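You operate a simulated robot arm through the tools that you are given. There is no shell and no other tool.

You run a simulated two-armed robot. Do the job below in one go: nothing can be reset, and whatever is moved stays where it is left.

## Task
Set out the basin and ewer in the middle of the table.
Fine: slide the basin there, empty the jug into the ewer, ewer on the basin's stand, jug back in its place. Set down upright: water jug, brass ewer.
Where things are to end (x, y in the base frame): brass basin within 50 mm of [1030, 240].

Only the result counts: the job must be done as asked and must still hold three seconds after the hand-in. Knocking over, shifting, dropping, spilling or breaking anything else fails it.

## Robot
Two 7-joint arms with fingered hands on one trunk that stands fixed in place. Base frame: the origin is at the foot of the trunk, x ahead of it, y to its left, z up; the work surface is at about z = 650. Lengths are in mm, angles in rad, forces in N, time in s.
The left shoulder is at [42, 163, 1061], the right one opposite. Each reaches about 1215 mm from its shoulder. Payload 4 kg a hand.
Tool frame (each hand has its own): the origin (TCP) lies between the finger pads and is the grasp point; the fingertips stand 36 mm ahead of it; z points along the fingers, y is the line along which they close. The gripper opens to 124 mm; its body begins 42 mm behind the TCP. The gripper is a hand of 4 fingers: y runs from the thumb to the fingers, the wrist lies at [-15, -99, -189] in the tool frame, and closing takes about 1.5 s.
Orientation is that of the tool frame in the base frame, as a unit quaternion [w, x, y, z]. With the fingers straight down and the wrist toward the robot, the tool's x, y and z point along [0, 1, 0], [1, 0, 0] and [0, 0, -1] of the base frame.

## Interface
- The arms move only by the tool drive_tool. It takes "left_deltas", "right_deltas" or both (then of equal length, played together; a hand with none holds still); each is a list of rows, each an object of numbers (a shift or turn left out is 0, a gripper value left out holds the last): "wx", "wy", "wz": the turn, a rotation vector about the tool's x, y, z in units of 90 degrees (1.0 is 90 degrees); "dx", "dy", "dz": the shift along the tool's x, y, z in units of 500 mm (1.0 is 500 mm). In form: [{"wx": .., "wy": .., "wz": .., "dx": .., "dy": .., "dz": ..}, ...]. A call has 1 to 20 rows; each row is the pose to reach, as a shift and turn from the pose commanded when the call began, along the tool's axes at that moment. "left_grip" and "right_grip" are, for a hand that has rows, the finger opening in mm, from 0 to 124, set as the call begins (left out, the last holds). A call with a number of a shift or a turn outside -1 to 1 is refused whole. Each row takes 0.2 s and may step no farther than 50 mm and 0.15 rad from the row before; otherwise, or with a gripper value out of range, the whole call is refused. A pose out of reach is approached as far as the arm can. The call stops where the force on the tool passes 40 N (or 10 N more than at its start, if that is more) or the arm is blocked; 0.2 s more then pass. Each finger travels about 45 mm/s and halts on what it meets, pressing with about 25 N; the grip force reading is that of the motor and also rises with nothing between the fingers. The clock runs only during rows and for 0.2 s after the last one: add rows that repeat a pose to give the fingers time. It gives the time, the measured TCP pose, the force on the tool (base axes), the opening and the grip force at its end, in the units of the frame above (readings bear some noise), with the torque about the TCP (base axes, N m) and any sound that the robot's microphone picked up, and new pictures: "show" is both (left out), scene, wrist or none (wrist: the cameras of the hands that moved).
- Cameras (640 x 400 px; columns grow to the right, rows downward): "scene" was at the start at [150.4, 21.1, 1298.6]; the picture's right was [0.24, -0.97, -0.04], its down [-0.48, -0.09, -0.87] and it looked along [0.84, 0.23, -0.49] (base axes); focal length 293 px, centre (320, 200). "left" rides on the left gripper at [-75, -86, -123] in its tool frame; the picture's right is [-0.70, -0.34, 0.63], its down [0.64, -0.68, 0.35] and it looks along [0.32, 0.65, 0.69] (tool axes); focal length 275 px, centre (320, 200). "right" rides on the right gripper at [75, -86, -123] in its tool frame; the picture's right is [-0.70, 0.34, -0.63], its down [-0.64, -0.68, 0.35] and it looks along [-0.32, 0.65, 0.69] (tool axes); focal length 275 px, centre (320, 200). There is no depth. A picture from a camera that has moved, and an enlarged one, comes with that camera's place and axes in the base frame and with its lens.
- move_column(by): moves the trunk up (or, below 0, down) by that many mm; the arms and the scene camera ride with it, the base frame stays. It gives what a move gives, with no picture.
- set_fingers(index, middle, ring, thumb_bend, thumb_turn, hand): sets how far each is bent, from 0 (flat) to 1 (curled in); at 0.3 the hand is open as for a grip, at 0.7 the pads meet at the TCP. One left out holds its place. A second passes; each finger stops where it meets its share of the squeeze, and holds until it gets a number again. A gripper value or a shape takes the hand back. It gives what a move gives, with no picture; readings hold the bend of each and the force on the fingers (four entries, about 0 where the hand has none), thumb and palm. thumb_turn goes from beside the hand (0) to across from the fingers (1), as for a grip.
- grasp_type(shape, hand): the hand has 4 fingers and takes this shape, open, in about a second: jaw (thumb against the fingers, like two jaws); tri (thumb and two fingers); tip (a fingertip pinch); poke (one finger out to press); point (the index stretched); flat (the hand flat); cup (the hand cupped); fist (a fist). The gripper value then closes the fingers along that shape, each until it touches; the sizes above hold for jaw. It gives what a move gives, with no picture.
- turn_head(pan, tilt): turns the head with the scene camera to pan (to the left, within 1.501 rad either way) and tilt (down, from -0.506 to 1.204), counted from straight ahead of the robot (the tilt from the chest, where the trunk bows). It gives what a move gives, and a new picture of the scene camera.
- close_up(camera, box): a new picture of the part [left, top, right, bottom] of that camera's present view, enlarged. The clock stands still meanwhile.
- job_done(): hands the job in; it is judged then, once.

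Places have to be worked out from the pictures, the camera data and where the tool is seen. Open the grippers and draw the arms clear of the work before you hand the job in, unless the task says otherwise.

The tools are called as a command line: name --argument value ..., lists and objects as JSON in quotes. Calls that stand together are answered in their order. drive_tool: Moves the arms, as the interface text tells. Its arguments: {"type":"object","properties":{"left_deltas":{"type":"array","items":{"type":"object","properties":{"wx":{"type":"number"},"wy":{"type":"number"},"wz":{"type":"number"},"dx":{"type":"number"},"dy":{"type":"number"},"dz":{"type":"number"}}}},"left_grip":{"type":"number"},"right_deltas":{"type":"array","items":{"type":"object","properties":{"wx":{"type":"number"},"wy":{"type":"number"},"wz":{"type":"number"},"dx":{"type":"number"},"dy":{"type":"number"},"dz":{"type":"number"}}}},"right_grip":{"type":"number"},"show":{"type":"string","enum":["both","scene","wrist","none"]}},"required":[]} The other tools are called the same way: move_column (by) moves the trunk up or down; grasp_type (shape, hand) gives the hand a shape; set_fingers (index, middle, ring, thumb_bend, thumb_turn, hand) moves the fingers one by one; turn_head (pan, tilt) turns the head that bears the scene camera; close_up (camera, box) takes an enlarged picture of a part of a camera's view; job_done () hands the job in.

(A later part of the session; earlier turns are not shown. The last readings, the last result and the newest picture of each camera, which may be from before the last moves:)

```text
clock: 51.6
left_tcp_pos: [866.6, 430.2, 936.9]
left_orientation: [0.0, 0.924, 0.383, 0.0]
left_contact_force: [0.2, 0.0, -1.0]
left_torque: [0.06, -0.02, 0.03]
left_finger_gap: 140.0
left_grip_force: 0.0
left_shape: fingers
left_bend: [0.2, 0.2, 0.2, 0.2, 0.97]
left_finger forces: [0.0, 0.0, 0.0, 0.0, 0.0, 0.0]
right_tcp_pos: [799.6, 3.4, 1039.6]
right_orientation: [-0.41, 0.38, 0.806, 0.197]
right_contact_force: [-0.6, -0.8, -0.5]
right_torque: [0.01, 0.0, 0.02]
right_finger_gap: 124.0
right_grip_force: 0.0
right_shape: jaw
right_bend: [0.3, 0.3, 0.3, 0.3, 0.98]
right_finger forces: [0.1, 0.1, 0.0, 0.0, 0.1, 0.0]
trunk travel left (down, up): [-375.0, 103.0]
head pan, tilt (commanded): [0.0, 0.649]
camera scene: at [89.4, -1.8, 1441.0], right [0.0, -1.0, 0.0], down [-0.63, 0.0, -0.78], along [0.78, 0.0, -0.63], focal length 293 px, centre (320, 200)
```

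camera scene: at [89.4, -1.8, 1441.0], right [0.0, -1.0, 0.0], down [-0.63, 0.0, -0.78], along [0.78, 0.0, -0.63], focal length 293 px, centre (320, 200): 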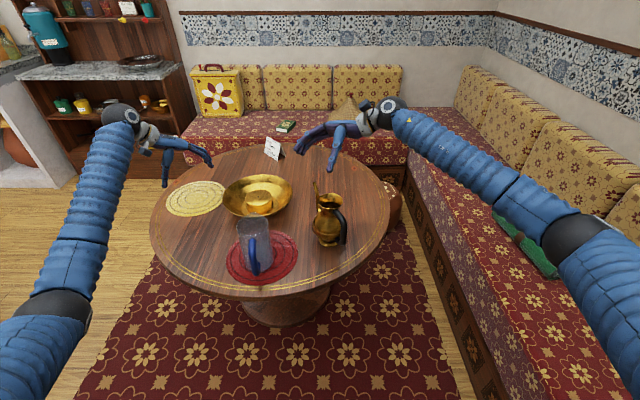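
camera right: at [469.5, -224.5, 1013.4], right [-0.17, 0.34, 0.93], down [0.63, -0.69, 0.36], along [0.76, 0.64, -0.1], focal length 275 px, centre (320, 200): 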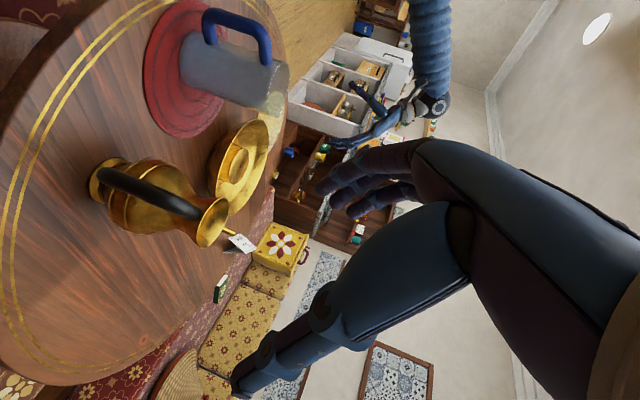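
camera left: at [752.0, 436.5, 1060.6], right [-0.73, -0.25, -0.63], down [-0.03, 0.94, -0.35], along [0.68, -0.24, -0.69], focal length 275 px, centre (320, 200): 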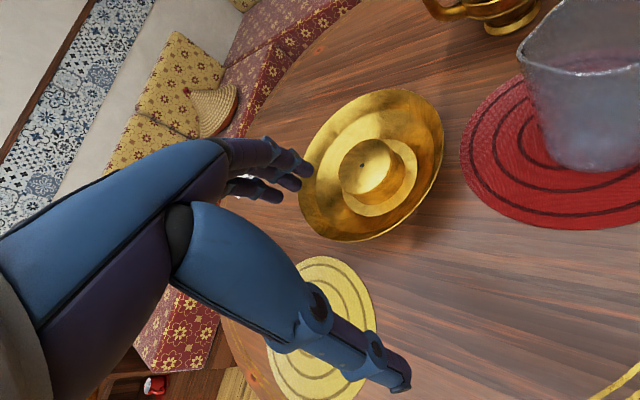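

The full pour angle (pitch about 144°) is reachable here. I return toward the carrying orientation, keeping this elbow configuration.

drive_tool --right_deltas '[{"dx": 0.009, "dy": -0.008, "dz": 0.016, "wy": -0.086}, {"dx": 0.019, "dy": -0.017, "dz": 0.032, "wy": -0.173}, {"dx": 0.028, "dy": -0.025, "dz": 0.048, "wy": -0.259}, {"dx": 0.038, "dy": -0.033, "dz": 0.064, "wy": -0.345}, {"dx": 0.047, "dy": -0.041, "dz": 0.08, "wy": -0.432}, {"dx": 0.057, "dy": -0.05, "dz": 0.097, "wy": -0.518}, {"dx": 0.066, "dy": -0.058, "dz": 0.113, "wy": -0.605}, {"dx": 0.076, "dy": -0.066, "dz": 0.129, "wy": -0.691}, {"dx": 0.085, "dy": -0.074, "dz": 0.145, "wy": -0.777}, {"dx": 0.095, "dy": -0.083, "dz": 0.161, "wy": -0.864}, {"dx": 0.104, "dy": -0.091, "dz": 0.177, "wy": -0.95}, {"dx": 0.104, "dy": -0.091, "dz": 0.177, "wy": -0.95}]' --show "none"

```text
clock: 54.2
left_tcp_pos: [866.9, 429.8, 938.1]
left_orientation: [0.0, 0.924, 0.382, 0.0]
left_contact_force: [-0.7, -0.1, -0.4]
left_torque: [-0.01, -0.02, -0.01]
left_finger_gap: 139.9
left_grip_force: 0.1
left_shape: fingers
left_bend: [0.2, 0.2, 0.2, 0.2, 0.97]
left_finger forces: [0.0, 0.0, 0.0, 0.0, 0.1, 0.1]
right_tcp_pos: [697.8, 53.3, 1030.3]
right_orientation: [0.247, 0.413, 0.869, -0.114]
right_contact_force: [0.3, 0.1, 0.5]
right_torque: [0.05, -0.01, 0.0]
right_finger_gap: 124.3
right_grip_force: 0.0
right_shape: jaw
right_bend: [0.3, 0.3, 0.3, 0.3, 0.98]
right_finger forces: [0.0, 0.1, 0.1, 0.1, 0.0, 0.0]
trunk travel left (down, up): [-375.0, 103.0]
head pan, tilt (commanded): [0.0, 0.649]
```

The hand is at (698, 53, 1030), pitch 58°, yaw −50°. I now yaw toward the handle plane with pitch about 38° while moving behind the handle to about (560, 190, 930).

drive_tool --right_deltas '[{"dx": 0.054, "dy": -0.005, "dz": -0.004, "wx": -0.042, "wy": -0.027, "wz": -0.048}, {"dx": 0.109, "dy": -0.01, "dz": -0.008, "wx": -0.084, "wy": -0.053, "wz": -0.096}, {"dx": 0.163, "dy": -0.015, "dz": -0.012, "wx": -0.127, "wy": -0.08, "wz": -0.144}, {"dx": 0.217, "dy": -0.021, "dz": -0.016, "wx": -0.169, "wy": -0.107, "wz": -0.192}, {"dx": 0.271, "dy": -0.026, "dz": -0.02, "wx": -0.211, "wy": -0.133, "wz": -0.239}, {"dx": 0.326, "dy": -0.031, "dz": -0.024, "wx": -0.253, "wy": -0.16, "wz": -0.287}, {"dx": 0.38, "dy": -0.036, "dz": -0.028, "wx": -0.295, "wy": -0.187, "wz": -0.335}, {"dx": 0.434, "dy": -0.041, "dz": -0.032, "wx": -0.3376, "wy": -0.2132, "wz": -0.383}, {"dx": 0.434, "dy": -0.041, "dz": -0.032, "wx": -0.3376, "wy": -0.2132, "wz": -0.383}]' --show "both"

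```text
clock: 56.2
left_tcp_pos: [867.0, 429.2, 936.7]
left_orientation: [0.0, 0.924, 0.382, 0.0]
left_contact_force: [-0.9, -0.2, -0.5]
left_torque: [0.01, 0.01, -0.03]
left_finger_gap: 140.3
left_grip_force: 0.1
left_shape: fingers
left_bend: [0.2, 0.2, 0.2, 0.2, 0.97]
left_finger forces: [0.1, 0.1, 0.0, 0.1, 0.1, 0.0]
right_tcp_pos: [567.7, 183.9, 934.8]
right_orientation: [0.43, 0.055, 0.901, -0.025]
right_contact_force: [0.3, 0.0, 0.5]
right_torque: [0.01, -0.01, 0.01]
right_finger_gap: 124.1
right_grip_force: 0.1
right_shape: jaw
right_bend: [0.3, 0.3, 0.3, 0.3, 0.98]
right_finger forces: [0.1, 0.0, 0.1, 0.0, 0.0, 0.0]
right hand out of reach, approached as far as the arm can: row 8, 9
trunk travel left (down, up): [-375.0, 103.0]
head pan, tilt (commanded): [0.0, 0.649]
camera scene: at [90.0, -2.5, 1440.9], right [0.0, -1.0, 0.0], down [-0.63, 0.0, -0.78], along [0.78, 0.0, -0.63], focal length 293 px, centre (320, 200)
camera right: at [415.7, 116.9, 954.4], right [-0.01, 0.34, 0.94], down [0.59, -0.76, 0.28], along [0.81, 0.56, -0.19], focal length 275 px, centre (320, 200)
```

scene: 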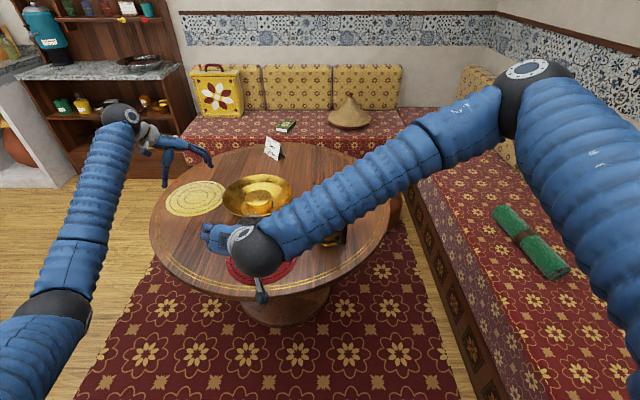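
right: 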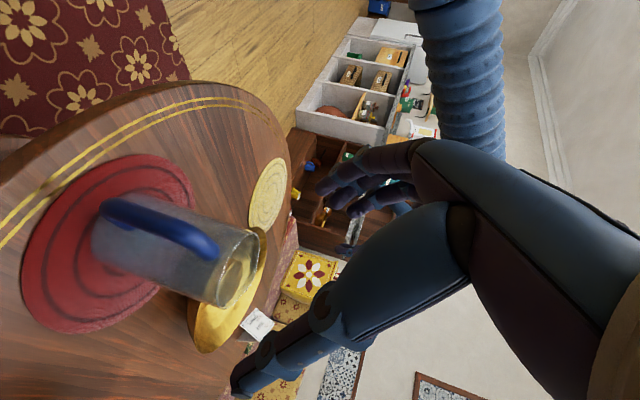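

The hand reached (568, 184, 935) with pitch 39° and yaw −7°, which suits the handle grip. I zoom the right wrist camera to locate the handle bar precisely.

close_up --camera "right" --box '[70, 170, 290, 320]'

close_up --camera "left" --box '[480, 0, 640, 180]'

turn_head --pan 0.45 --tilt 0.75

```text
2.67 times, centred on (180, 245) of right
camera zoom: at [415.7, 116.9, 954.4], right [-0.01, 0.34, 0.94], down [0.59, -0.76, 0.28], along [0.81, 0.56, -0.19], focal length 734 px, centre (693, 80)
```

zoom: 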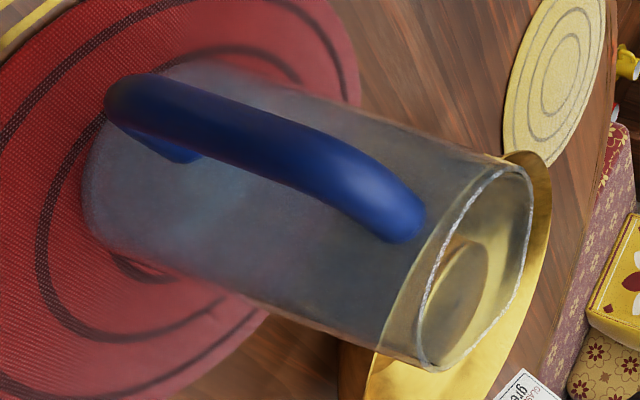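

```text
2.22 times, centred on (560, 90) of left
camera zoom: at [752.2, 436.2, 1060.5], right [-0.73, -0.25, -0.63], down [-0.03, 0.94, -0.35], along [0.68, -0.24, -0.69], focal length 612 px, centre (-213, 444)
```

zoom: 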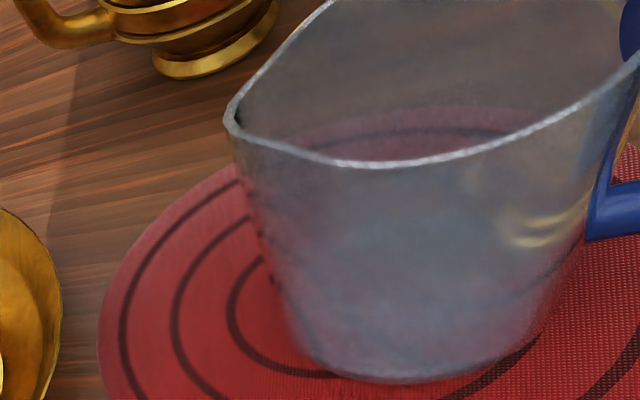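

```text
clock: 57.1
left_tcp_pos: [865.6, 431.1, 937.8]
left_orientation: [-0.001, 0.924, 0.383, 0.001]
left_contact_force: [-0.1, 0.6, 1.2]
left_torque: [0.03, 0.03, 0.0]
left_finger_gap: 140.0
left_grip_force: 0.0
left_shape: fingers
left_bend: [0.2, 0.2, 0.2, 0.2, 0.97]
left_finger forces: [0.0, 0.0, 0.0, 0.0, 0.1, 0.0]
right_tcp_pos: [565.8, 185.5, 935.4]
right_orientation: [0.43, 0.055, 0.901, -0.026]
right_contact_force: [0.1, -0.9, 0.5]
right_torque: [0.0, -0.02, -0.03]
right_finger_gap: 124.1
right_grip_force: 0.0
right_shape: jaw
right_bend: [0.3, 0.3, 0.3, 0.3, 0.98]
right_finger forces: [0.0, 0.0, 0.0, 0.0, 0.0, 0.0]
trunk travel left (down, up): [-375.0, 103.0]
head pan, tilt (commanded): [0.45, 0.75]
camera scene: at [77.3, 34.2, 1432.7], right [0.43, -0.9, -0.01], down [-0.63, -0.3, -0.71], along [0.64, 0.32, -0.7], focal length 293 px, centre (320, 200)
```

scene: 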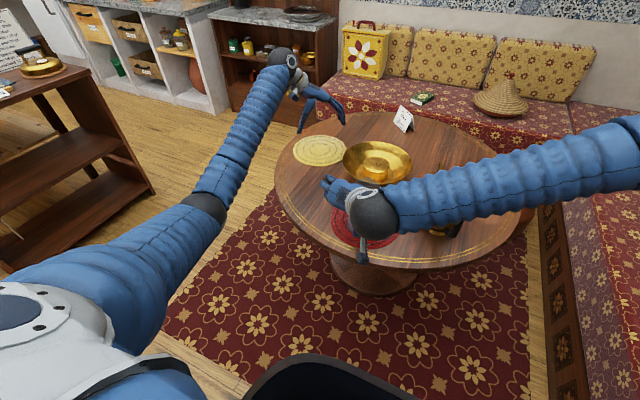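

The right camera's and the earlier scene camera's bearings on the bar are almost parallel, so x is uncertain. I shift the left hand back so its camera can see the handle from the side.

drive_tool --left_deltas '[{"dx": -0.033, "dy": -0.061}, {"dx": -0.066, "dy": -0.123}, {"dx": -0.099, "dy": -0.184}, {"dx": -0.099, "dy": -0.184}]' --show "wrist"

```text
clock: 58.1
left_tcp_pos: [767.2, 458.7, 936.7]
left_orientation: [0.0, 0.924, 0.383, 0.0]
left_contact_force: [0.4, -0.3, -0.7]
left_torque: [0.01, 0.0, 0.03]
left_finger_gap: 140.2
left_grip_force: 0.1
left_shape: fingers
left_bend: [0.2, 0.2, 0.2, 0.2, 0.97]
left_finger forces: [0.0, 0.0, 0.1, 0.0, 0.0, 0.0]
right_tcp_pos: [567.8, 185.0, 935.8]
right_orientation: [0.43, 0.055, 0.901, -0.024]
right_contact_force: [-1.0, -0.1, 0.3]
right_torque: [0.03, -0.01, 0.01]
right_finger_gap: 124.0
right_grip_force: 0.1
right_shape: jaw
right_bend: [0.3, 0.3, 0.3, 0.3, 0.98]
right_finger forces: [0.1, 0.1, 0.0, 0.1, 0.0, 0.0]
trunk travel left (down, up): [-375.0, 103.0]
head pan, tilt (commanded): [0.45, 0.75]
camera left: at [652.5, 465.1, 1059.8], right [-0.73, -0.25, -0.63], down [-0.03, 0.94, -0.35], along [0.68, -0.24, -0.69], focal length 275 px, centre (320, 200)
```

left: 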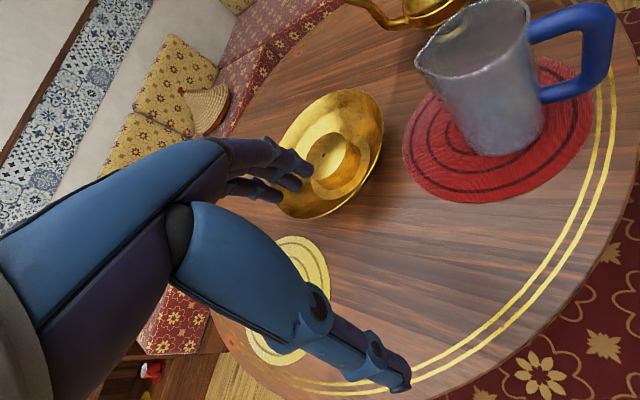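

close_up --camera "left" --box '[400, 0, 640, 160]'

```text
2.50 times, centred on (520, 80) of left
camera zoom: at [652.5, 465.1, 1059.8], right [-0.73, -0.25, -0.63], down [-0.03, 0.94, -0.35], along [0.68, -0.24, -0.69], focal length 688 px, centre (-180, 500)
```

zoom: 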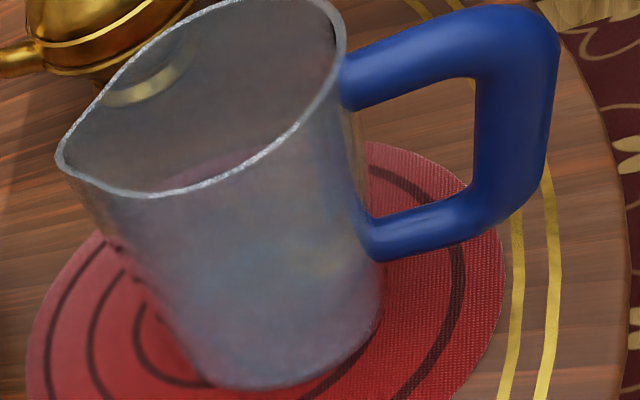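

The left camera gives a clear side view: the handle bar is at about (641, 191), from z ≈ 700 to 785, 21 mm thick with a gap of 38 mm to the body. I lower the right hand to the pre-grasp point 100 mm behind the bar along its pointing direction.

drive_tool --right_deltas '[{"dx": 0.04, "dy": 0.005, "dz": 0.032}, {"dx": 0.08, "dy": 0.011, "dz": 0.064}, {"dx": 0.12, "dy": 0.016, "dz": 0.096}, {"dx": 0.16, "dy": 0.022, "dz": 0.128}, {"dx": 0.2, "dy": 0.027, "dz": 0.16}, {"dx": 0.2, "dy": 0.027, "dz": 0.16}]' --right_grip 124 --show "both"

close_up --camera "left" --box '[400, 0, 640, 160]'

```text
clock: 59.5
left_tcp_pos: [766.2, 458.8, 940.4]
left_orientation: [0.0, 0.924, 0.383, 0.0]
left_contact_force: [0.1, -0.2, 1.1]
left_torque: [0.06, 0.0, 0.0]
left_finger_gap: 140.0
left_grip_force: 0.1
left_shape: fingers
left_bend: [0.2, 0.2, 0.2, 0.2, 0.97]
left_finger forces: [0.0, 0.0, 0.0, 0.0, 0.1, 0.0]
right_tcp_pos: [564.9, 229.0, 848.6]
right_orientation: [0.411, 0.052, 0.909, -0.054]
right_contact_force: [-5.2, 3.7, -2.3]
right_torque: [-0.19, -0.5, -0.13]
right_finger_gap: 123.9
right_grip_force: 0.1
right_shape: jaw
right_bend: [0.3, 0.3, 0.3, 0.3, 0.97]
right_finger forces: [0.0, 0.0, 0.1, 0.0, 0.0, 0.0]
right hand out of reach, approached as far as the arm can: row 1, 2, 3, 4, 5, 6
trunk travel left (down, up): [-375.0, 103.0]
head pan, tilt (commanded): [0.45, 0.75]
camera scene: at [74.9, 35.4, 1433.6], right [0.43, -0.9, -0.01], down [-0.63, -0.3, -0.72], along [0.64, 0.32, -0.7], focal length 293 px, centre (320, 200)
camera right: at [412.9, 165.6, 877.1], right [0.03, 0.39, 0.92], down [0.59, -0.75, 0.3], along [0.81, 0.53, -0.25], focal length 275 px, centre (320, 200)
```

scene: 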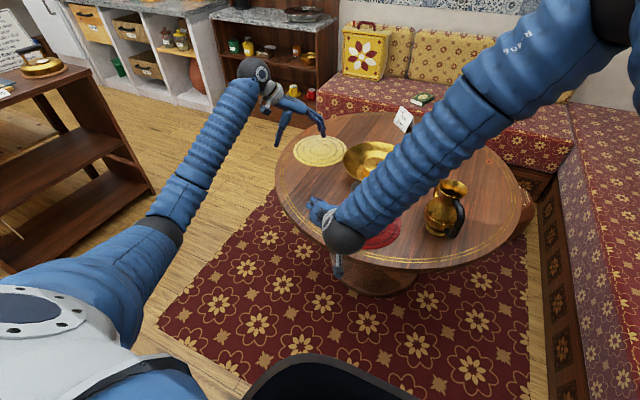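
right: 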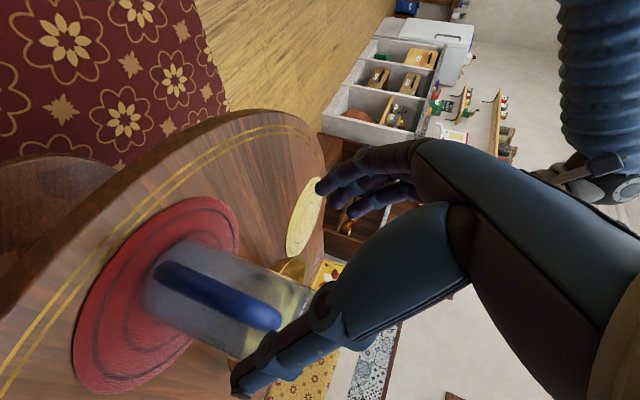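

```text
2.50 times, centred on (520, 80) of left
camera zoom: at [650.7, 466.1, 1062.0], right [-0.73, -0.25, -0.64], down [-0.02, 0.94, -0.35], along [0.68, -0.24, -0.69], focal length 688 px, centre (-180, 500)
```

zoom: 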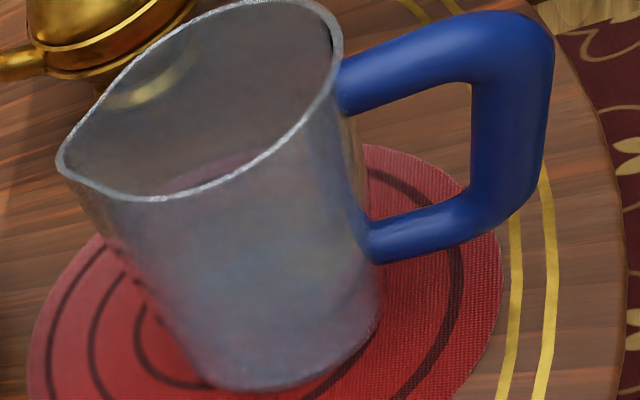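

Going lower in this configuration is out of reach relative to the shoulder, so I return to the pose that worked. The trunk can then be lowered to carry the hand down in the same arm configuration.

drive_tool --right_deltas '[{"dx": -0.028, "dy": -0.019, "dz": -0.019, "wx": -0.0065, "wy": -0.005, "wz": 0.004}, {"dx": -0.055, "dy": -0.038, "dz": -0.038, "wx": -0.013, "wy": -0.01, "wz": 0.008}, {"dx": -0.083, "dy": -0.058, "dz": -0.058, "wx": -0.02, "wy": -0.014, "wz": 0.012}, {"dx": -0.11, "dy": -0.077, "dz": -0.077, "wx": -0.026, "wy": -0.019, "wz": 0.016}, {"dx": -0.138, "dy": -0.096, "dz": -0.096, "wx": -0.0327, "wy": -0.024, "wz": 0.0204}, {"dx": -0.138, "dy": -0.096, "dz": -0.096, "wx": -0.0327, "wy": -0.024, "wz": 0.0204}]' --show "scene"

```text
clock: 60.9
left_tcp_pos: [766.8, 459.4, 936.4]
left_orientation: [-0.001, 0.924, 0.383, -0.001]
left_contact_force: [0.1, 0.5, 0.4]
left_torque: [0.0, 0.04, -0.02]
left_finger_gap: 140.0
left_grip_force: 0.0
left_shape: fingers
left_bend: [0.2, 0.2, 0.2, 0.2, 0.97]
left_finger forces: [0.1, 0.0, 0.0, 0.0, 0.0, 0.0]
right_tcp_pos: [570.5, 195.6, 914.5]
right_orientation: [0.41, 0.041, 0.911, -0.014]
right_contact_force: [-0.7, 0.2, -0.1]
right_torque: [-0.01, 0.01, -0.01]
right_finger_gap: 124.1
right_grip_force: 0.1
right_shape: jaw
right_bend: [0.3, 0.3, 0.3, 0.3, 0.97]
right_finger forces: [0.0, 0.1, 0.1, 0.0, 0.0, 0.0]
right hand out of reach, approached as far as the arm can: row 3, 4, 5, 6
trunk travel left (down, up): [-375.0, 103.0]
head pan, tilt (commanded): [0.45, 0.75]
camera scene: at [77.4, 35.1, 1432.7], right [0.43, -0.9, -0.01], down [-0.63, -0.3, -0.71], along [0.64, 0.32, -0.7], focal length 293 px, centre (320, 200)
```

scene: 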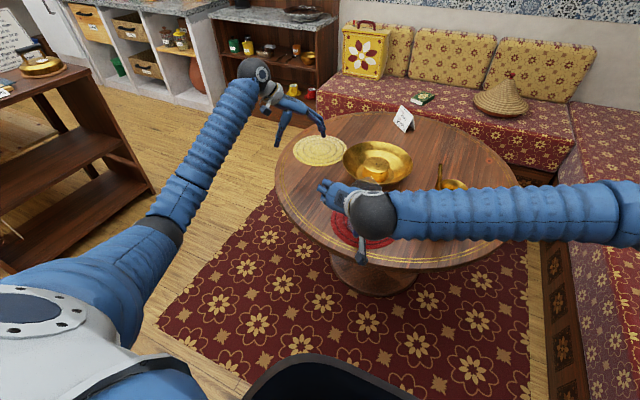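

The elbow flipped back to the right, so this height is at the edge of the reachable region. The plan is to do the grasp in a comfortable configuration higher relative to the shoulder, and use the trunk to move down to the handle and lift the jug. First I raise the right hand 168 mm.

drive_tool --right_deltas '[{"dx": -0.05, "dy": 0.002, "dz": -0.045}, {"dx": -0.099, "dy": 0.003, "dz": -0.09}, {"dx": -0.149, "dy": 0.005, "dz": -0.136}, {"dx": -0.198, "dy": 0.006, "dz": -0.181}, {"dx": -0.248, "dy": 0.008, "dz": -0.226}, {"dx": -0.248, "dy": 0.008, "dz": -0.226}]' --show "scene"

```text
clock: 62.3
left_tcp_pos: [767.5, 459.4, 936.5]
left_orientation: [0.0, 0.924, 0.382, 0.0]
left_contact_force: [-0.3, 0.5, -0.1]
left_torque: [-0.04, 0.03, 0.01]
left_finger_gap: 140.1
left_grip_force: 0.1
left_shape: fingers
left_bend: [0.2, 0.2, 0.2, 0.2, 0.97]
left_finger forces: [0.0, 0.0, 0.1, 0.0, 0.1, 0.0]
right_tcp_pos: [567.0, 198.1, 1086.4]
right_orientation: [0.411, 0.041, 0.911, -0.013]
right_contact_force: [-0.3, 0.4, 0.0]
right_torque: [0.0, 0.03, 0.02]
right_finger_gap: 124.2
right_grip_force: 0.1
right_shape: jaw
right_bend: [0.3, 0.3, 0.3, 0.3, 0.97]
right_finger forces: [0.1, 0.0, 0.0, 0.0, 0.0, 0.0]
trunk travel left (down, up): [-375.0, 103.0]
head pan, tilt (commanded): [0.45, 0.75]
camera scene: at [77.7, 34.4, 1432.6], right [0.43, -0.9, -0.01], down [-0.63, -0.3, -0.71], along [0.64, 0.32, -0.7], focal length 293 px, centre (320, 200)
```

scene: 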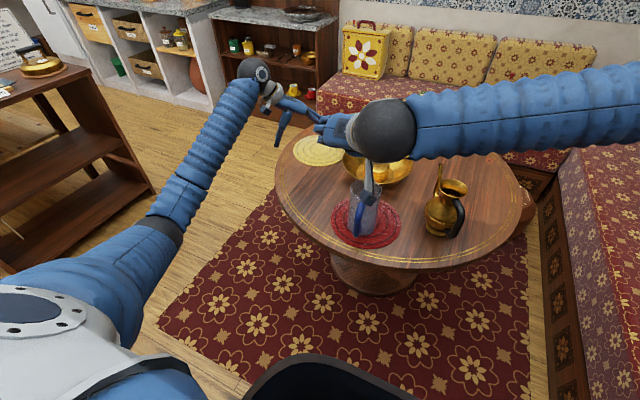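

That tracked well, with the elbow to the right. Now I test the forward 100 mm approach motion at this height, in free space above the jug.

drive_tool --right_deltas '[{"dz": 0.05}, {"dz": 0.1}, {"dz": 0.15}, {"dz": 0.2}, {"dz": 0.2}]' --show "both"

```text
clock: 63.5
left_tcp_pos: [765.7, 458.8, 937.8]
left_orientation: [0.0, 0.924, 0.383, 0.0]
left_contact_force: [0.3, -0.6, -0.2]
left_torque: [0.03, -0.01, 0.0]
left_finger_gap: 140.0
left_grip_force: 0.1
left_shape: fingers
left_bend: [0.2, 0.2, 0.2, 0.2, 0.97]
left_finger forces: [0.1, 0.0, 0.1, 0.1, 0.0, 0.1]
right_tcp_pos: [640.2, 191.7, 1016.9]
right_orientation: [0.411, 0.042, 0.911, -0.013]
right_contact_force: [0.2, -0.3, 0.5]
right_torque: [-0.01, -0.01, -0.01]
right_finger_gap: 124.1
right_grip_force: 0.1
right_shape: jaw
right_bend: [0.3, 0.3, 0.3, 0.3, 0.97]
right_finger forces: [0.0, 0.0, 0.1, 0.0, 0.0, 0.0]
trunk travel left (down, up): [-375.0, 103.0]
head pan, tilt (commanded): [0.45, 0.75]
camera scene: at [76.6, 34.4, 1432.8], right [0.44, -0.9, -0.01], down [-0.63, -0.3, -0.71], along [0.64, 0.32, -0.7], focal length 293 px, centre (320, 200)
camera right: at [493.0, 119.2, 1041.5], right [0.01, 0.33, 0.95], down [0.62, -0.74, 0.25], along [0.78, 0.59, -0.21], focal length 275 px, centre (320, 200)
```

scene: 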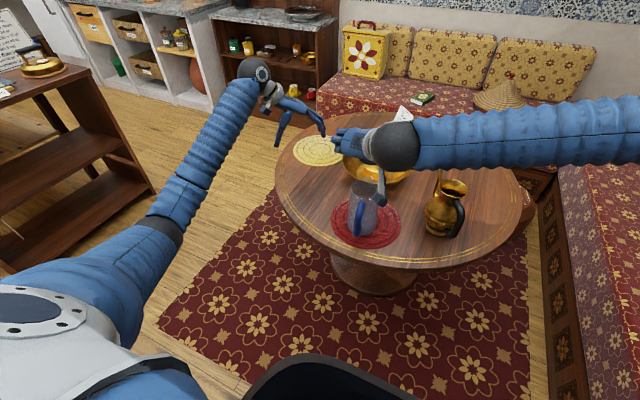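
right: 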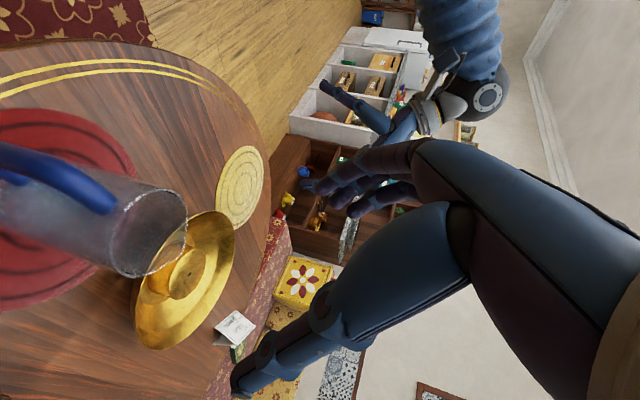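

The approach motion works here. I now rehearse the carry to the ewer from exactly this pose, with a −58° yaw and the move to the pour start, to check that the arm stays continuous.

drive_tool --right_deltas '[{"dx": -0.016, "dy": -0.021, "dz": 0.015, "wx": 0.048, "wy": -0.0005, "wz": 0.043}, {"dx": -0.032, "dy": -0.042, "dz": 0.03, "wx": 0.096, "wy": -0.001, "wz": 0.085}, {"dx": -0.048, "dy": -0.063, "dz": 0.045, "wx": 0.145, "wy": -0.0015, "wz": 0.128}, {"dx": -0.064, "dy": -0.084, "dz": 0.06, "wx": 0.193, "wy": -0.002, "wz": 0.171}, {"dx": -0.08, "dy": -0.105, "dz": 0.075, "wx": 0.241, "wy": -0.0025, "wz": 0.214}, {"dx": -0.097, "dy": -0.126, "dz": 0.089, "wx": 0.289, "wy": -0.003, "wz": 0.256}, {"dx": -0.113, "dy": -0.147, "dz": 0.104, "wx": 0.337, "wy": -0.0035, "wz": 0.299}, {"dx": -0.129, "dy": -0.168, "dz": 0.119, "wx": 0.386, "wy": -0.004, "wz": 0.342}, {"dx": -0.145, "dy": -0.189, "dz": 0.134, "wx": 0.434, "wy": -0.0045, "wz": 0.384}, {"dx": -0.161, "dy": -0.21, "dz": 0.149, "wx": 0.482, "wy": -0.005, "wz": 0.427}, {"dx": -0.161, "dy": -0.21, "dz": 0.149, "wx": 0.482, "wy": -0.005, "wz": 0.427}]' --show "both"

```text
clock: 65.9
left_tcp_pos: [766.2, 459.6, 937.1]
left_orientation: [0.001, 0.923, 0.384, 0.001]
left_contact_force: [0.3, 0.4, 0.1]
left_torque: [0.0, -0.02, -0.01]
left_finger_gap: 140.1
left_grip_force: 0.1
left_shape: fingers
left_bend: [0.2, 0.2, 0.2, 0.2, 0.97]
left_finger forces: [0.1, 0.0, 0.1, 0.1, 0.1, 0.1]
right_tcp_pos: [740.9, 76.5, 1025.9]
right_orientation: [0.352, 0.478, 0.777, -0.21]
right_contact_force: [0.7, -0.3, -0.6]
right_torque: [-0.02, -0.01, -0.01]
right_finger_gap: 124.0
right_grip_force: 0.1
right_shape: jaw
right_bend: [0.3, 0.3, 0.3, 0.3, 0.97]
right_finger forces: [0.0, 0.1, 0.1, 0.0, 0.0, 0.0]
trunk travel left (down, up): [-375.0, 103.0]
head pan, tilt (commanded): [0.45, 0.75]
camera scene: at [77.0, 34.2, 1432.7], right [0.44, -0.9, -0.01], down [-0.63, -0.3, -0.71], along [0.64, 0.32, -0.7], focal length 293 px, centre (320, 200)
camera right: at [600.9, 164.5, 1051.5], right [0.29, 0.16, 0.94], down [-0.3, -0.92, 0.24], along [0.91, -0.35, -0.22], focal length 275 px, centre (320, 200)
```

scene: 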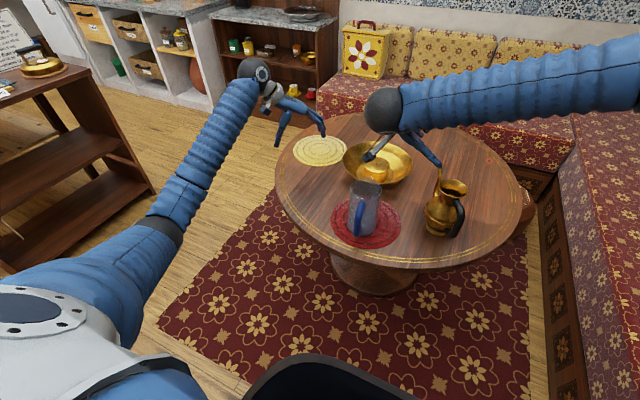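
right: 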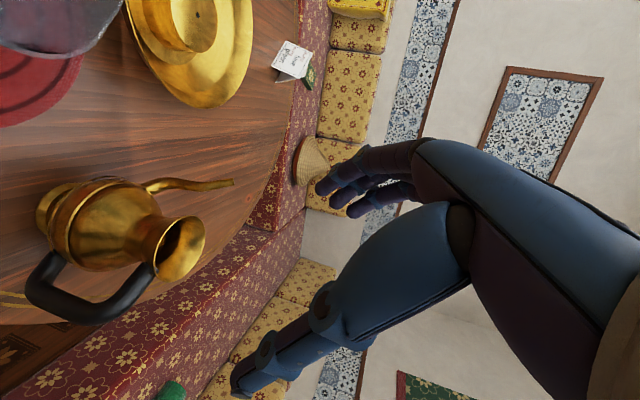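

The carry motion is smooth and continuous. The right wrist camera now sees the ewer well, so I zoom in to pin down its mouth.

close_up --camera "right" --box '[10, 150, 250, 330]'

close_up --camera "scene" --box '[400, 150, 500, 250]'

close_up --camera "left" --box '[320, 0, 520, 120]'

```text
2.22 times, centred on (130, 240) of right
camera zoom: at [600.9, 164.5, 1051.5], right [0.29, 0.16, 0.94], down [-0.3, -0.92, 0.24], along [0.91, -0.35, -0.22], focal length 612 px, centre (742, 111)
```

zoom: 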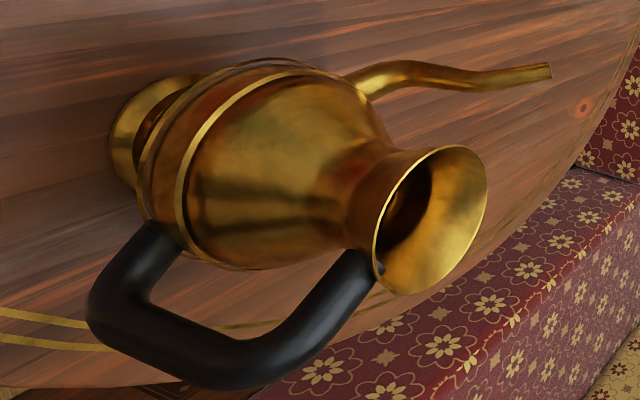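

```text
4.00 times, centred on (450, 200) of scene
camera zoom: at [77.0, 34.2, 1432.7], right [0.44, -0.9, -0.01], down [-0.63, -0.3, -0.71], along [0.64, 0.32, -0.7], focal length 1173 px, centre (-200, 200)
```

zoom: 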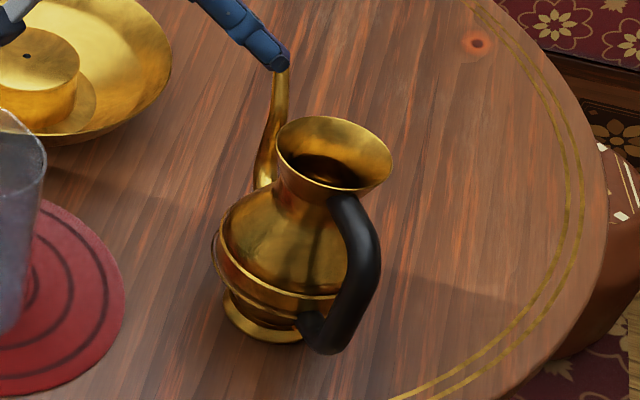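

```text
3.20 times, centred on (420, 60) of left
camera zoom: at [652.0, 465.4, 1060.1], right [-0.73, -0.25, -0.63], down [-0.03, 0.94, -0.35], along [0.68, -0.24, -0.69], focal length 881 px, centre (0, 648)
```

zoom: 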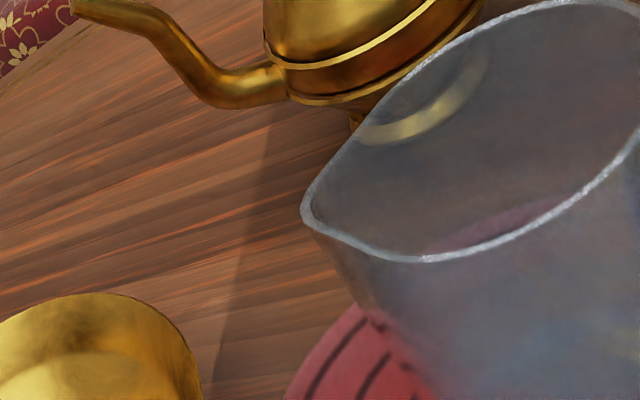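

Intersecting the scene and right-camera rays puts the ewer's mouth at about (841, −37, 834); its spout reaches out along about 27° and its handle lies opposite, so pouring along −50° is clear of both. I now bring the right hand back to a pre-grasp pose above and behind the handle and raise the left hand, so that the trunk can be lowered.

drive_tool --right_deltas '[{"dx": 0.017, "dy": -0.019, "dz": -0.034, "wx": -0.048, "wy": 0.0007, "wz": -0.043}, {"dx": 0.033, "dy": -0.039, "dz": -0.069, "wx": -0.096, "wy": 0.0013, "wz": -0.086}, {"dx": 0.05, "dy": -0.058, "dz": -0.103, "wx": -0.145, "wy": 0.002, "wz": -0.128}, {"dx": 0.066, "dy": -0.077, "dz": -0.138, "wx": -0.193, "wy": 0.0026, "wz": -0.171}, {"dx": 0.083, "dy": -0.097, "dz": -0.172, "wx": -0.241, "wy": 0.0033, "wz": -0.214}, {"dx": 0.1, "dy": -0.116, "dz": -0.206, "wx": -0.289, "wy": 0.004, "wz": -0.257}, {"dx": 0.116, "dy": -0.135, "dz": -0.241, "wx": -0.337, "wy": 0.0046, "wz": -0.3}, {"dx": 0.133, "dy": -0.154, "dz": -0.275, "wx": -0.386, "wy": 0.0053, "wz": -0.342}, {"dx": 0.149, "dy": -0.174, "dz": -0.31, "wx": -0.434, "wy": 0.0059, "wz": -0.385}, {"dx": 0.166, "dy": -0.193, "dz": -0.344, "wx": -0.4819, "wy": 0.0066, "wz": -0.4281}, {"dx": 0.166, "dy": -0.193, "dz": -0.344, "wx": -0.4819, "wy": 0.0066, "wz": -0.4281}]' --left_deltas '[{"dz": -0.055}, {"dz": -0.11}, {"dz": -0.165}, {"dz": -0.22}, {"dz": -0.275}, {"dz": -0.33}, {"dz": -0.385}, {"dz": -0.44}, {"dz": -0.495}, {"dz": -0.54}, {"dz": -0.54}]' --show "scene"

```text
clock: 68.3
left_tcp_pos: [764.9, 460.2, 1206.4]
left_orientation: [0.0, 0.924, 0.383, 0.0]
left_contact_force: [0.6, -0.5, 0.0]
left_torque: [0.0, -0.01, -0.01]
left_finger_gap: 139.5
left_grip_force: 0.0
left_shape: fingers
left_bend: [0.2, 0.2, 0.2, 0.2, 0.97]
left_finger forces: [0.1, 0.0, 0.0, 0.1, 0.0, 0.0]
right_tcp_pos: [570.9, 197.8, 1076.9]
right_orientation: [0.41, 0.041, 0.911, -0.013]
right_contact_force: [0.9, -0.1, -0.2]
right_torque: [-0.01, -0.03, 0.02]
right_finger_gap: 123.8
right_grip_force: 0.0
right_shape: jaw
right_bend: [0.3, 0.3, 0.3, 0.3, 0.97]
right_finger forces: [0.1, 0.0, 0.0, 0.1, 0.0, 0.1]
trunk travel left (down, up): [-375.0, 103.0]
head pan, tilt (commanded): [0.45, 0.75]
camera scene: at [77.4, 34.9, 1432.6], right [0.44, -0.9, -0.01], down [-0.63, -0.3, -0.71], along [0.64, 0.32, -0.7], focal length 293 px, centre (320, 200)
```

scene: 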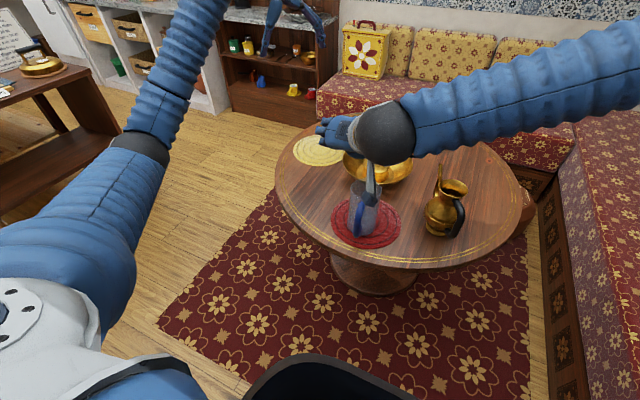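

Both hands are where intended. I lower the trunk by 135 mm first and check.

move_column --by -135

close_up --camera "scene" --box '[0, 0, 640, 400]'

```text
clock: 69.9
left_tcp_pos: [765.7, 461.0, 1073.2]
left_orientation: [-0.001, 0.924, 0.383, 0.001]
left_contact_force: [0.2, 0.1, 0.4]
left_torque: [0.01, -0.01, 0.0]
left_finger_gap: 140.0
left_grip_force: 0.0
left_shape: fingers
left_bend: [0.2, 0.2, 0.2, 0.2, 0.97]
left_finger forces: [0.0, 0.1, 0.1, 0.0, 0.1, 0.0]
right_tcp_pos: [570.1, 198.3, 944.5]
right_orientation: [0.41, 0.041, 0.911, -0.011]
right_contact_force: [-1.3, -0.7, -0.7]
right_torque: [-0.01, -0.01, 0.0]
right_finger_gap: 124.2
right_grip_force: 0.1
right_shape: jaw
right_bend: [0.3, 0.3, 0.3, 0.3, 0.97]
right_finger forces: [0.0, 0.1, 0.0, 0.0, 0.0, 0.0]
trunk travel left (down, up): [-240.0, 238.0]
head pan, tilt (commanded): [0.45, 0.75]
```

```text
1.00 times, centred on (320, 200) of scene (not enlarged: the box is as wide or as high as the picture)
camera zoom: at [122.0, 34.3, 1284.5], right [0.43, -0.9, -0.06], down [-0.71, -0.3, -0.64], along [0.56, 0.32, -0.76], focal length 293 px, centre (320, 200)
```

zoom: 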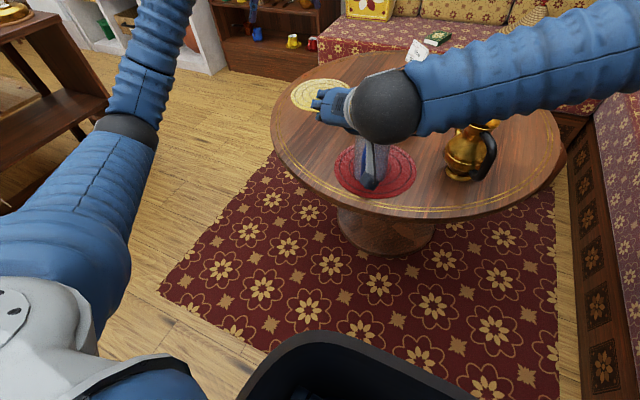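

All is stable. I lower the trunk another 137 mm to bring the right hand to z ≈ 807, 100 mm behind the bar.

move_column --by -137

turn_head --pan 0.3 --tilt 0.45

close_up --camera "left" --box '[400, 0, 640, 160]'

close_up --camera "right" --box '[0, 100, 400, 400]'

```text
clock: 71.5
left_tcp_pos: [766.3, 459.6, 937.2]
left_orientation: [0.0, 0.924, 0.382, 0.002]
left_contact_force: [0.5, -0.5, -0.3]
left_torque: [-0.02, 0.01, 0.0]
left_finger_gap: 140.0
left_grip_force: 0.0
left_shape: fingers
left_bend: [0.2, 0.2, 0.2, 0.2, 0.97]
left_finger forces: [0.0, 0.0, 0.1, 0.1, 0.0, 0.0]
right_tcp_pos: [570.7, 197.5, 808.1]
right_orientation: [0.411, 0.041, 0.911, -0.013]
right_contact_force: [0.0, -0.5, 0.9]
right_torque: [0.01, 0.0, 0.02]
right_finger_gap: 124.0
right_grip_force: 0.0
right_shape: jaw
right_bend: [0.3, 0.3, 0.3, 0.3, 0.97]
right_finger forces: [0.0, 0.0, 0.0, 0.1, 0.0, 0.0]
trunk travel left (down, up): [-103.0, 375.0]
head pan, tilt (commanded): [0.45, 0.75]
```

```text
clock: 72.3
left_tcp_pos: [766.3, 460.9, 934.8]
left_orientation: [0.0, 0.924, 0.383, 0.0]
left_contact_force: [1.0, -0.2, 0.2]
left_torque: [0.02, -0.04, -0.01]
left_finger_gap: 140.0
left_grip_force: 0.0
left_shape: fingers
left_bend: [0.2, 0.2, 0.2, 0.2, 0.97]
left_finger forces: [0.1, 0.0, 0.0, 0.1, 0.1, 0.0]
right_tcp_pos: [571.9, 198.4, 806.5]
right_orientation: [0.409, 0.041, 0.911, -0.013]
right_contact_force: [0.5, 1.2, 1.1]
right_torque: [0.02, -0.04, -0.02]
right_finger_gap: 123.8
right_grip_force: 0.2
right_shape: jaw
right_bend: [0.3, 0.3, 0.3, 0.3, 0.97]
right_finger forces: [0.0, 0.0, 0.0, 0.1, 0.0, 0.0]
trunk travel left (down, up): [-103.0, 375.0]
head pan, tilt (commanded): [0.3, 0.45]
camera scene: at [220.8, 25.5, 1129.6], right [0.28, -0.96, -0.1], down [-0.69, -0.13, -0.71], along [0.67, 0.27, -0.69], focal length 293 px, centre (320, 200)
```

scene: 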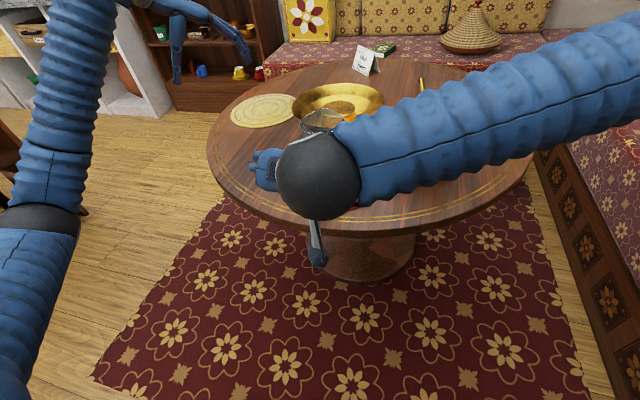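

```text
2.50 times, centred on (520, 80) of left
camera zoom: at [651.8, 467.1, 1058.6], right [-0.73, -0.25, -0.63], down [-0.03, 0.94, -0.35], along [0.68, -0.24, -0.69], focal length 688 px, centre (-180, 500)
```

zoom: 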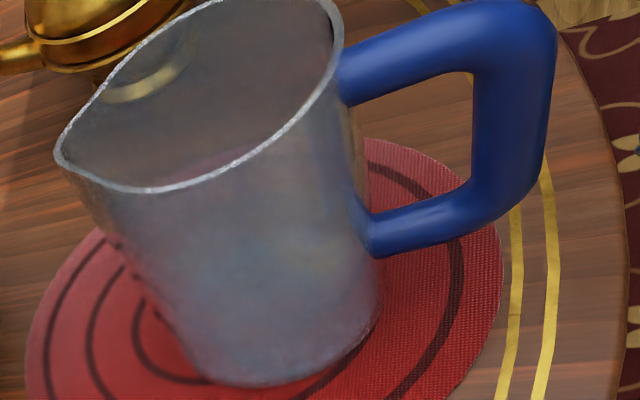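

```text
1.33 times, centred on (200, 250) of right
camera zoom: at [423.1, 124.7, 831.5], right [0.02, 0.33, 0.94], down [0.63, -0.74, 0.24], along [0.78, 0.59, -0.22], focal length 367 px, centre (480, 133)
```

zoom: 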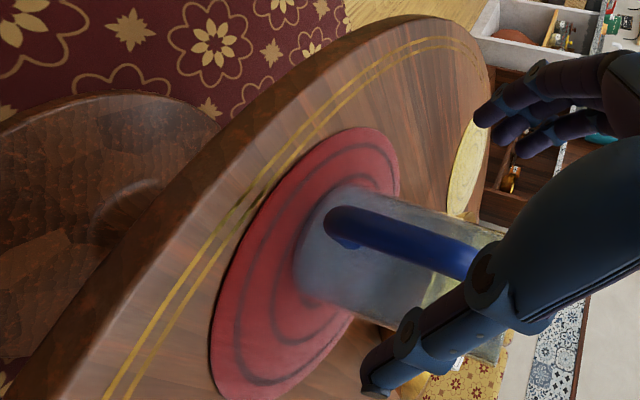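

The right camera puts the bar at y ≈ 192–194 and the left at x ≈ 640.5, so a straight advance of 100 mm brings the TCP just past the bar. I approach slowly.

drive_tool --right_deltas '[{"dz": 0.04}, {"dz": 0.08}, {"dz": 0.12}, {"dz": 0.16}, {"dz": 0.2}, {"dz": 0.2}]' --show "wrist"

close_up --camera "left" --box '[400, 0, 640, 160]'

close_up --camera "right" --box '[160, 120, 440, 400]'

```text
clock: 73.8
left_tcp_pos: [766.7, 460.7, 936.2]
left_orientation: [0.0, 0.924, 0.383, 0.0]
left_contact_force: [-0.3, -0.1, 0.8]
left_torque: [0.0, 0.03, -0.04]
left_finger_gap: 139.8
left_grip_force: 0.1
left_shape: fingers
left_bend: [0.2, 0.2, 0.2, 0.2, 0.97]
left_finger forces: [0.1, 0.0, 0.1, 0.0, 0.1, 0.0]
right_tcp_pos: [644.8, 192.4, 740.4]
right_orientation: [0.41, 0.041, 0.911, -0.013]
right_contact_force: [-0.2, 0.1, 0.4]
right_torque: [0.01, -0.04, 0.0]
right_finger_gap: 123.8
right_grip_force: 0.1
right_shape: jaw
right_bend: [0.3, 0.3, 0.3, 0.3, 0.97]
right_finger forces: [0.0, 0.0, 0.0, 0.1, 0.1, 0.0]
trunk travel left (down, up): [-103.0, 375.0]
head pan, tilt (commanded): [0.3, 0.45]
camera right: at [497.8, 119.8, 765.3], right [0.02, 0.33, 0.95], down [0.63, -0.74, 0.24], along [0.78, 0.59, -0.22], focal length 275 px, centre (320, 200)
```

right: 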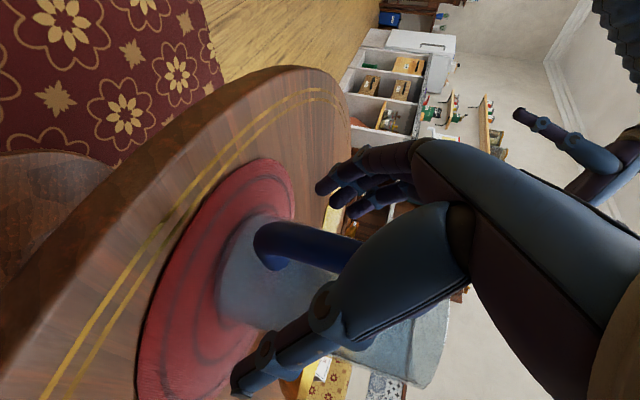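

```text
2.50 times, centred on (520, 80) of left
camera zoom: at [651.6, 467.0, 1058.8], right [-0.73, -0.25, -0.63], down [-0.03, 0.94, -0.35], along [0.68, -0.24, -0.69], focal length 688 px, centre (-180, 500)
```

zoom: 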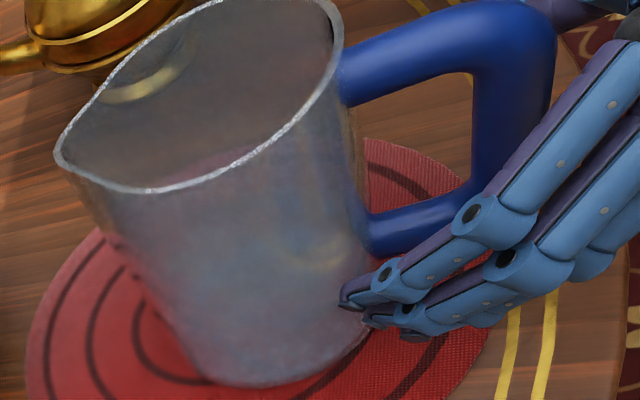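

```text
1.43 times, centred on (300, 260) of right
camera zoom: at [497.8, 119.8, 765.3], right [0.02, 0.33, 0.95], down [0.63, -0.74, 0.24], along [0.78, 0.59, -0.22], focal length 393 px, centre (349, 114)
```

zoom: 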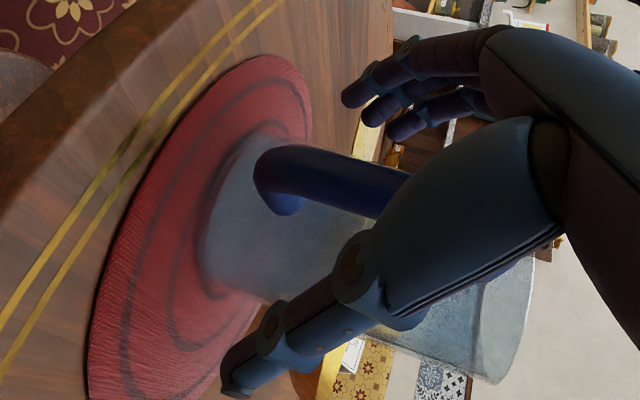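

No contact yet, and in both views the bar lies between the thumb and fingers. I close the right hand on the handle.

drive_tool --right_deltas '[{"dz": 0}, {"dz": 0}, {"dz": 0}, {"dz": 0}, {"dz": 0}, {"dz": 0}, {"dz": 0}, {"dz": 0}, {"dz": 0}, {"dz": 0}]' --right_grip 0 --show "wrist"

close_up --camera "left" --box '[400, 0, 640, 160]'

close_up --camera "right" --box '[160, 120, 440, 400]'

```text
clock: 76.0
left_tcp_pos: [765.2, 460.0, 935.9]
left_orientation: [0.0, 0.924, 0.383, -0.001]
left_contact_force: [-0.6, -0.4, 0.2]
left_torque: [0.02, -0.02, 0.0]
left_finger_gap: 140.0
left_grip_force: 0.1
left_shape: fingers
left_bend: [0.2, 0.2, 0.2, 0.2, 0.97]
left_finger forces: [0.0, 0.0, 0.0, 0.0, 0.0, 0.1]
right_tcp_pos: [645.9, 193.1, 741.7]
right_orientation: [0.41, 0.041, 0.911, -0.013]
right_contact_force: [-0.4, 2.9, 10.2]
right_torque: [0.4, -0.47, 0.17]
right_finger_gap: 5.8
right_grip_force: 25.0
right_shape: jaw
right_bend: [0.68, 0.7, 0.63, 0.65, 0.99]
right_finger forces: [34.9, 0.9, 4.8, 0.1, 23.6, 0.0]
trunk travel left (down, up): [-103.0, 375.0]
head pan, tilt (commanded): [0.3, 0.45]
camera right: at [497.4, 120.0, 766.3], right [0.01, 0.33, 0.95], down [0.63, -0.74, 0.25], along [0.78, 0.59, -0.21], focal length 275 px, centre (320, 200)
```

right: 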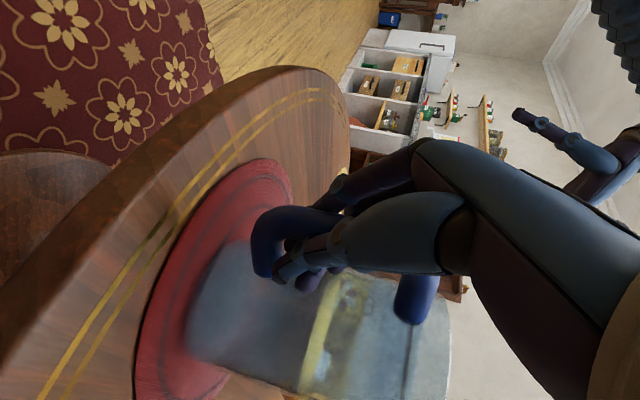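

```text
2.50 times, centred on (520, 80) of left
camera zoom: at [651.0, 467.1, 1059.4], right [-0.73, -0.25, -0.63], down [-0.03, 0.94, -0.35], along [0.68, -0.24, -0.69], focal length 688 px, centre (-180, 500)
```

zoom: 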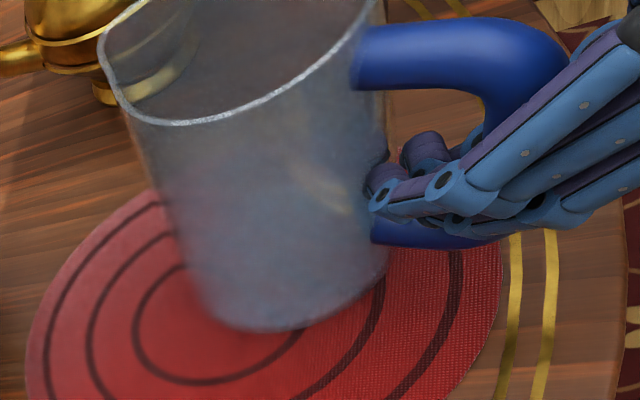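

```text
1.43 times, centred on (300, 260) of right
camera zoom: at [497.4, 120.0, 766.3], right [0.01, 0.33, 0.95], down [0.63, -0.74, 0.25], along [0.78, 0.59, -0.21], focal length 393 px, centre (349, 114)
```

zoom: 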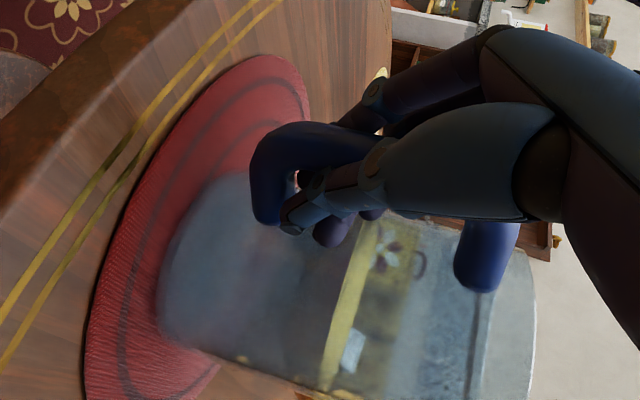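

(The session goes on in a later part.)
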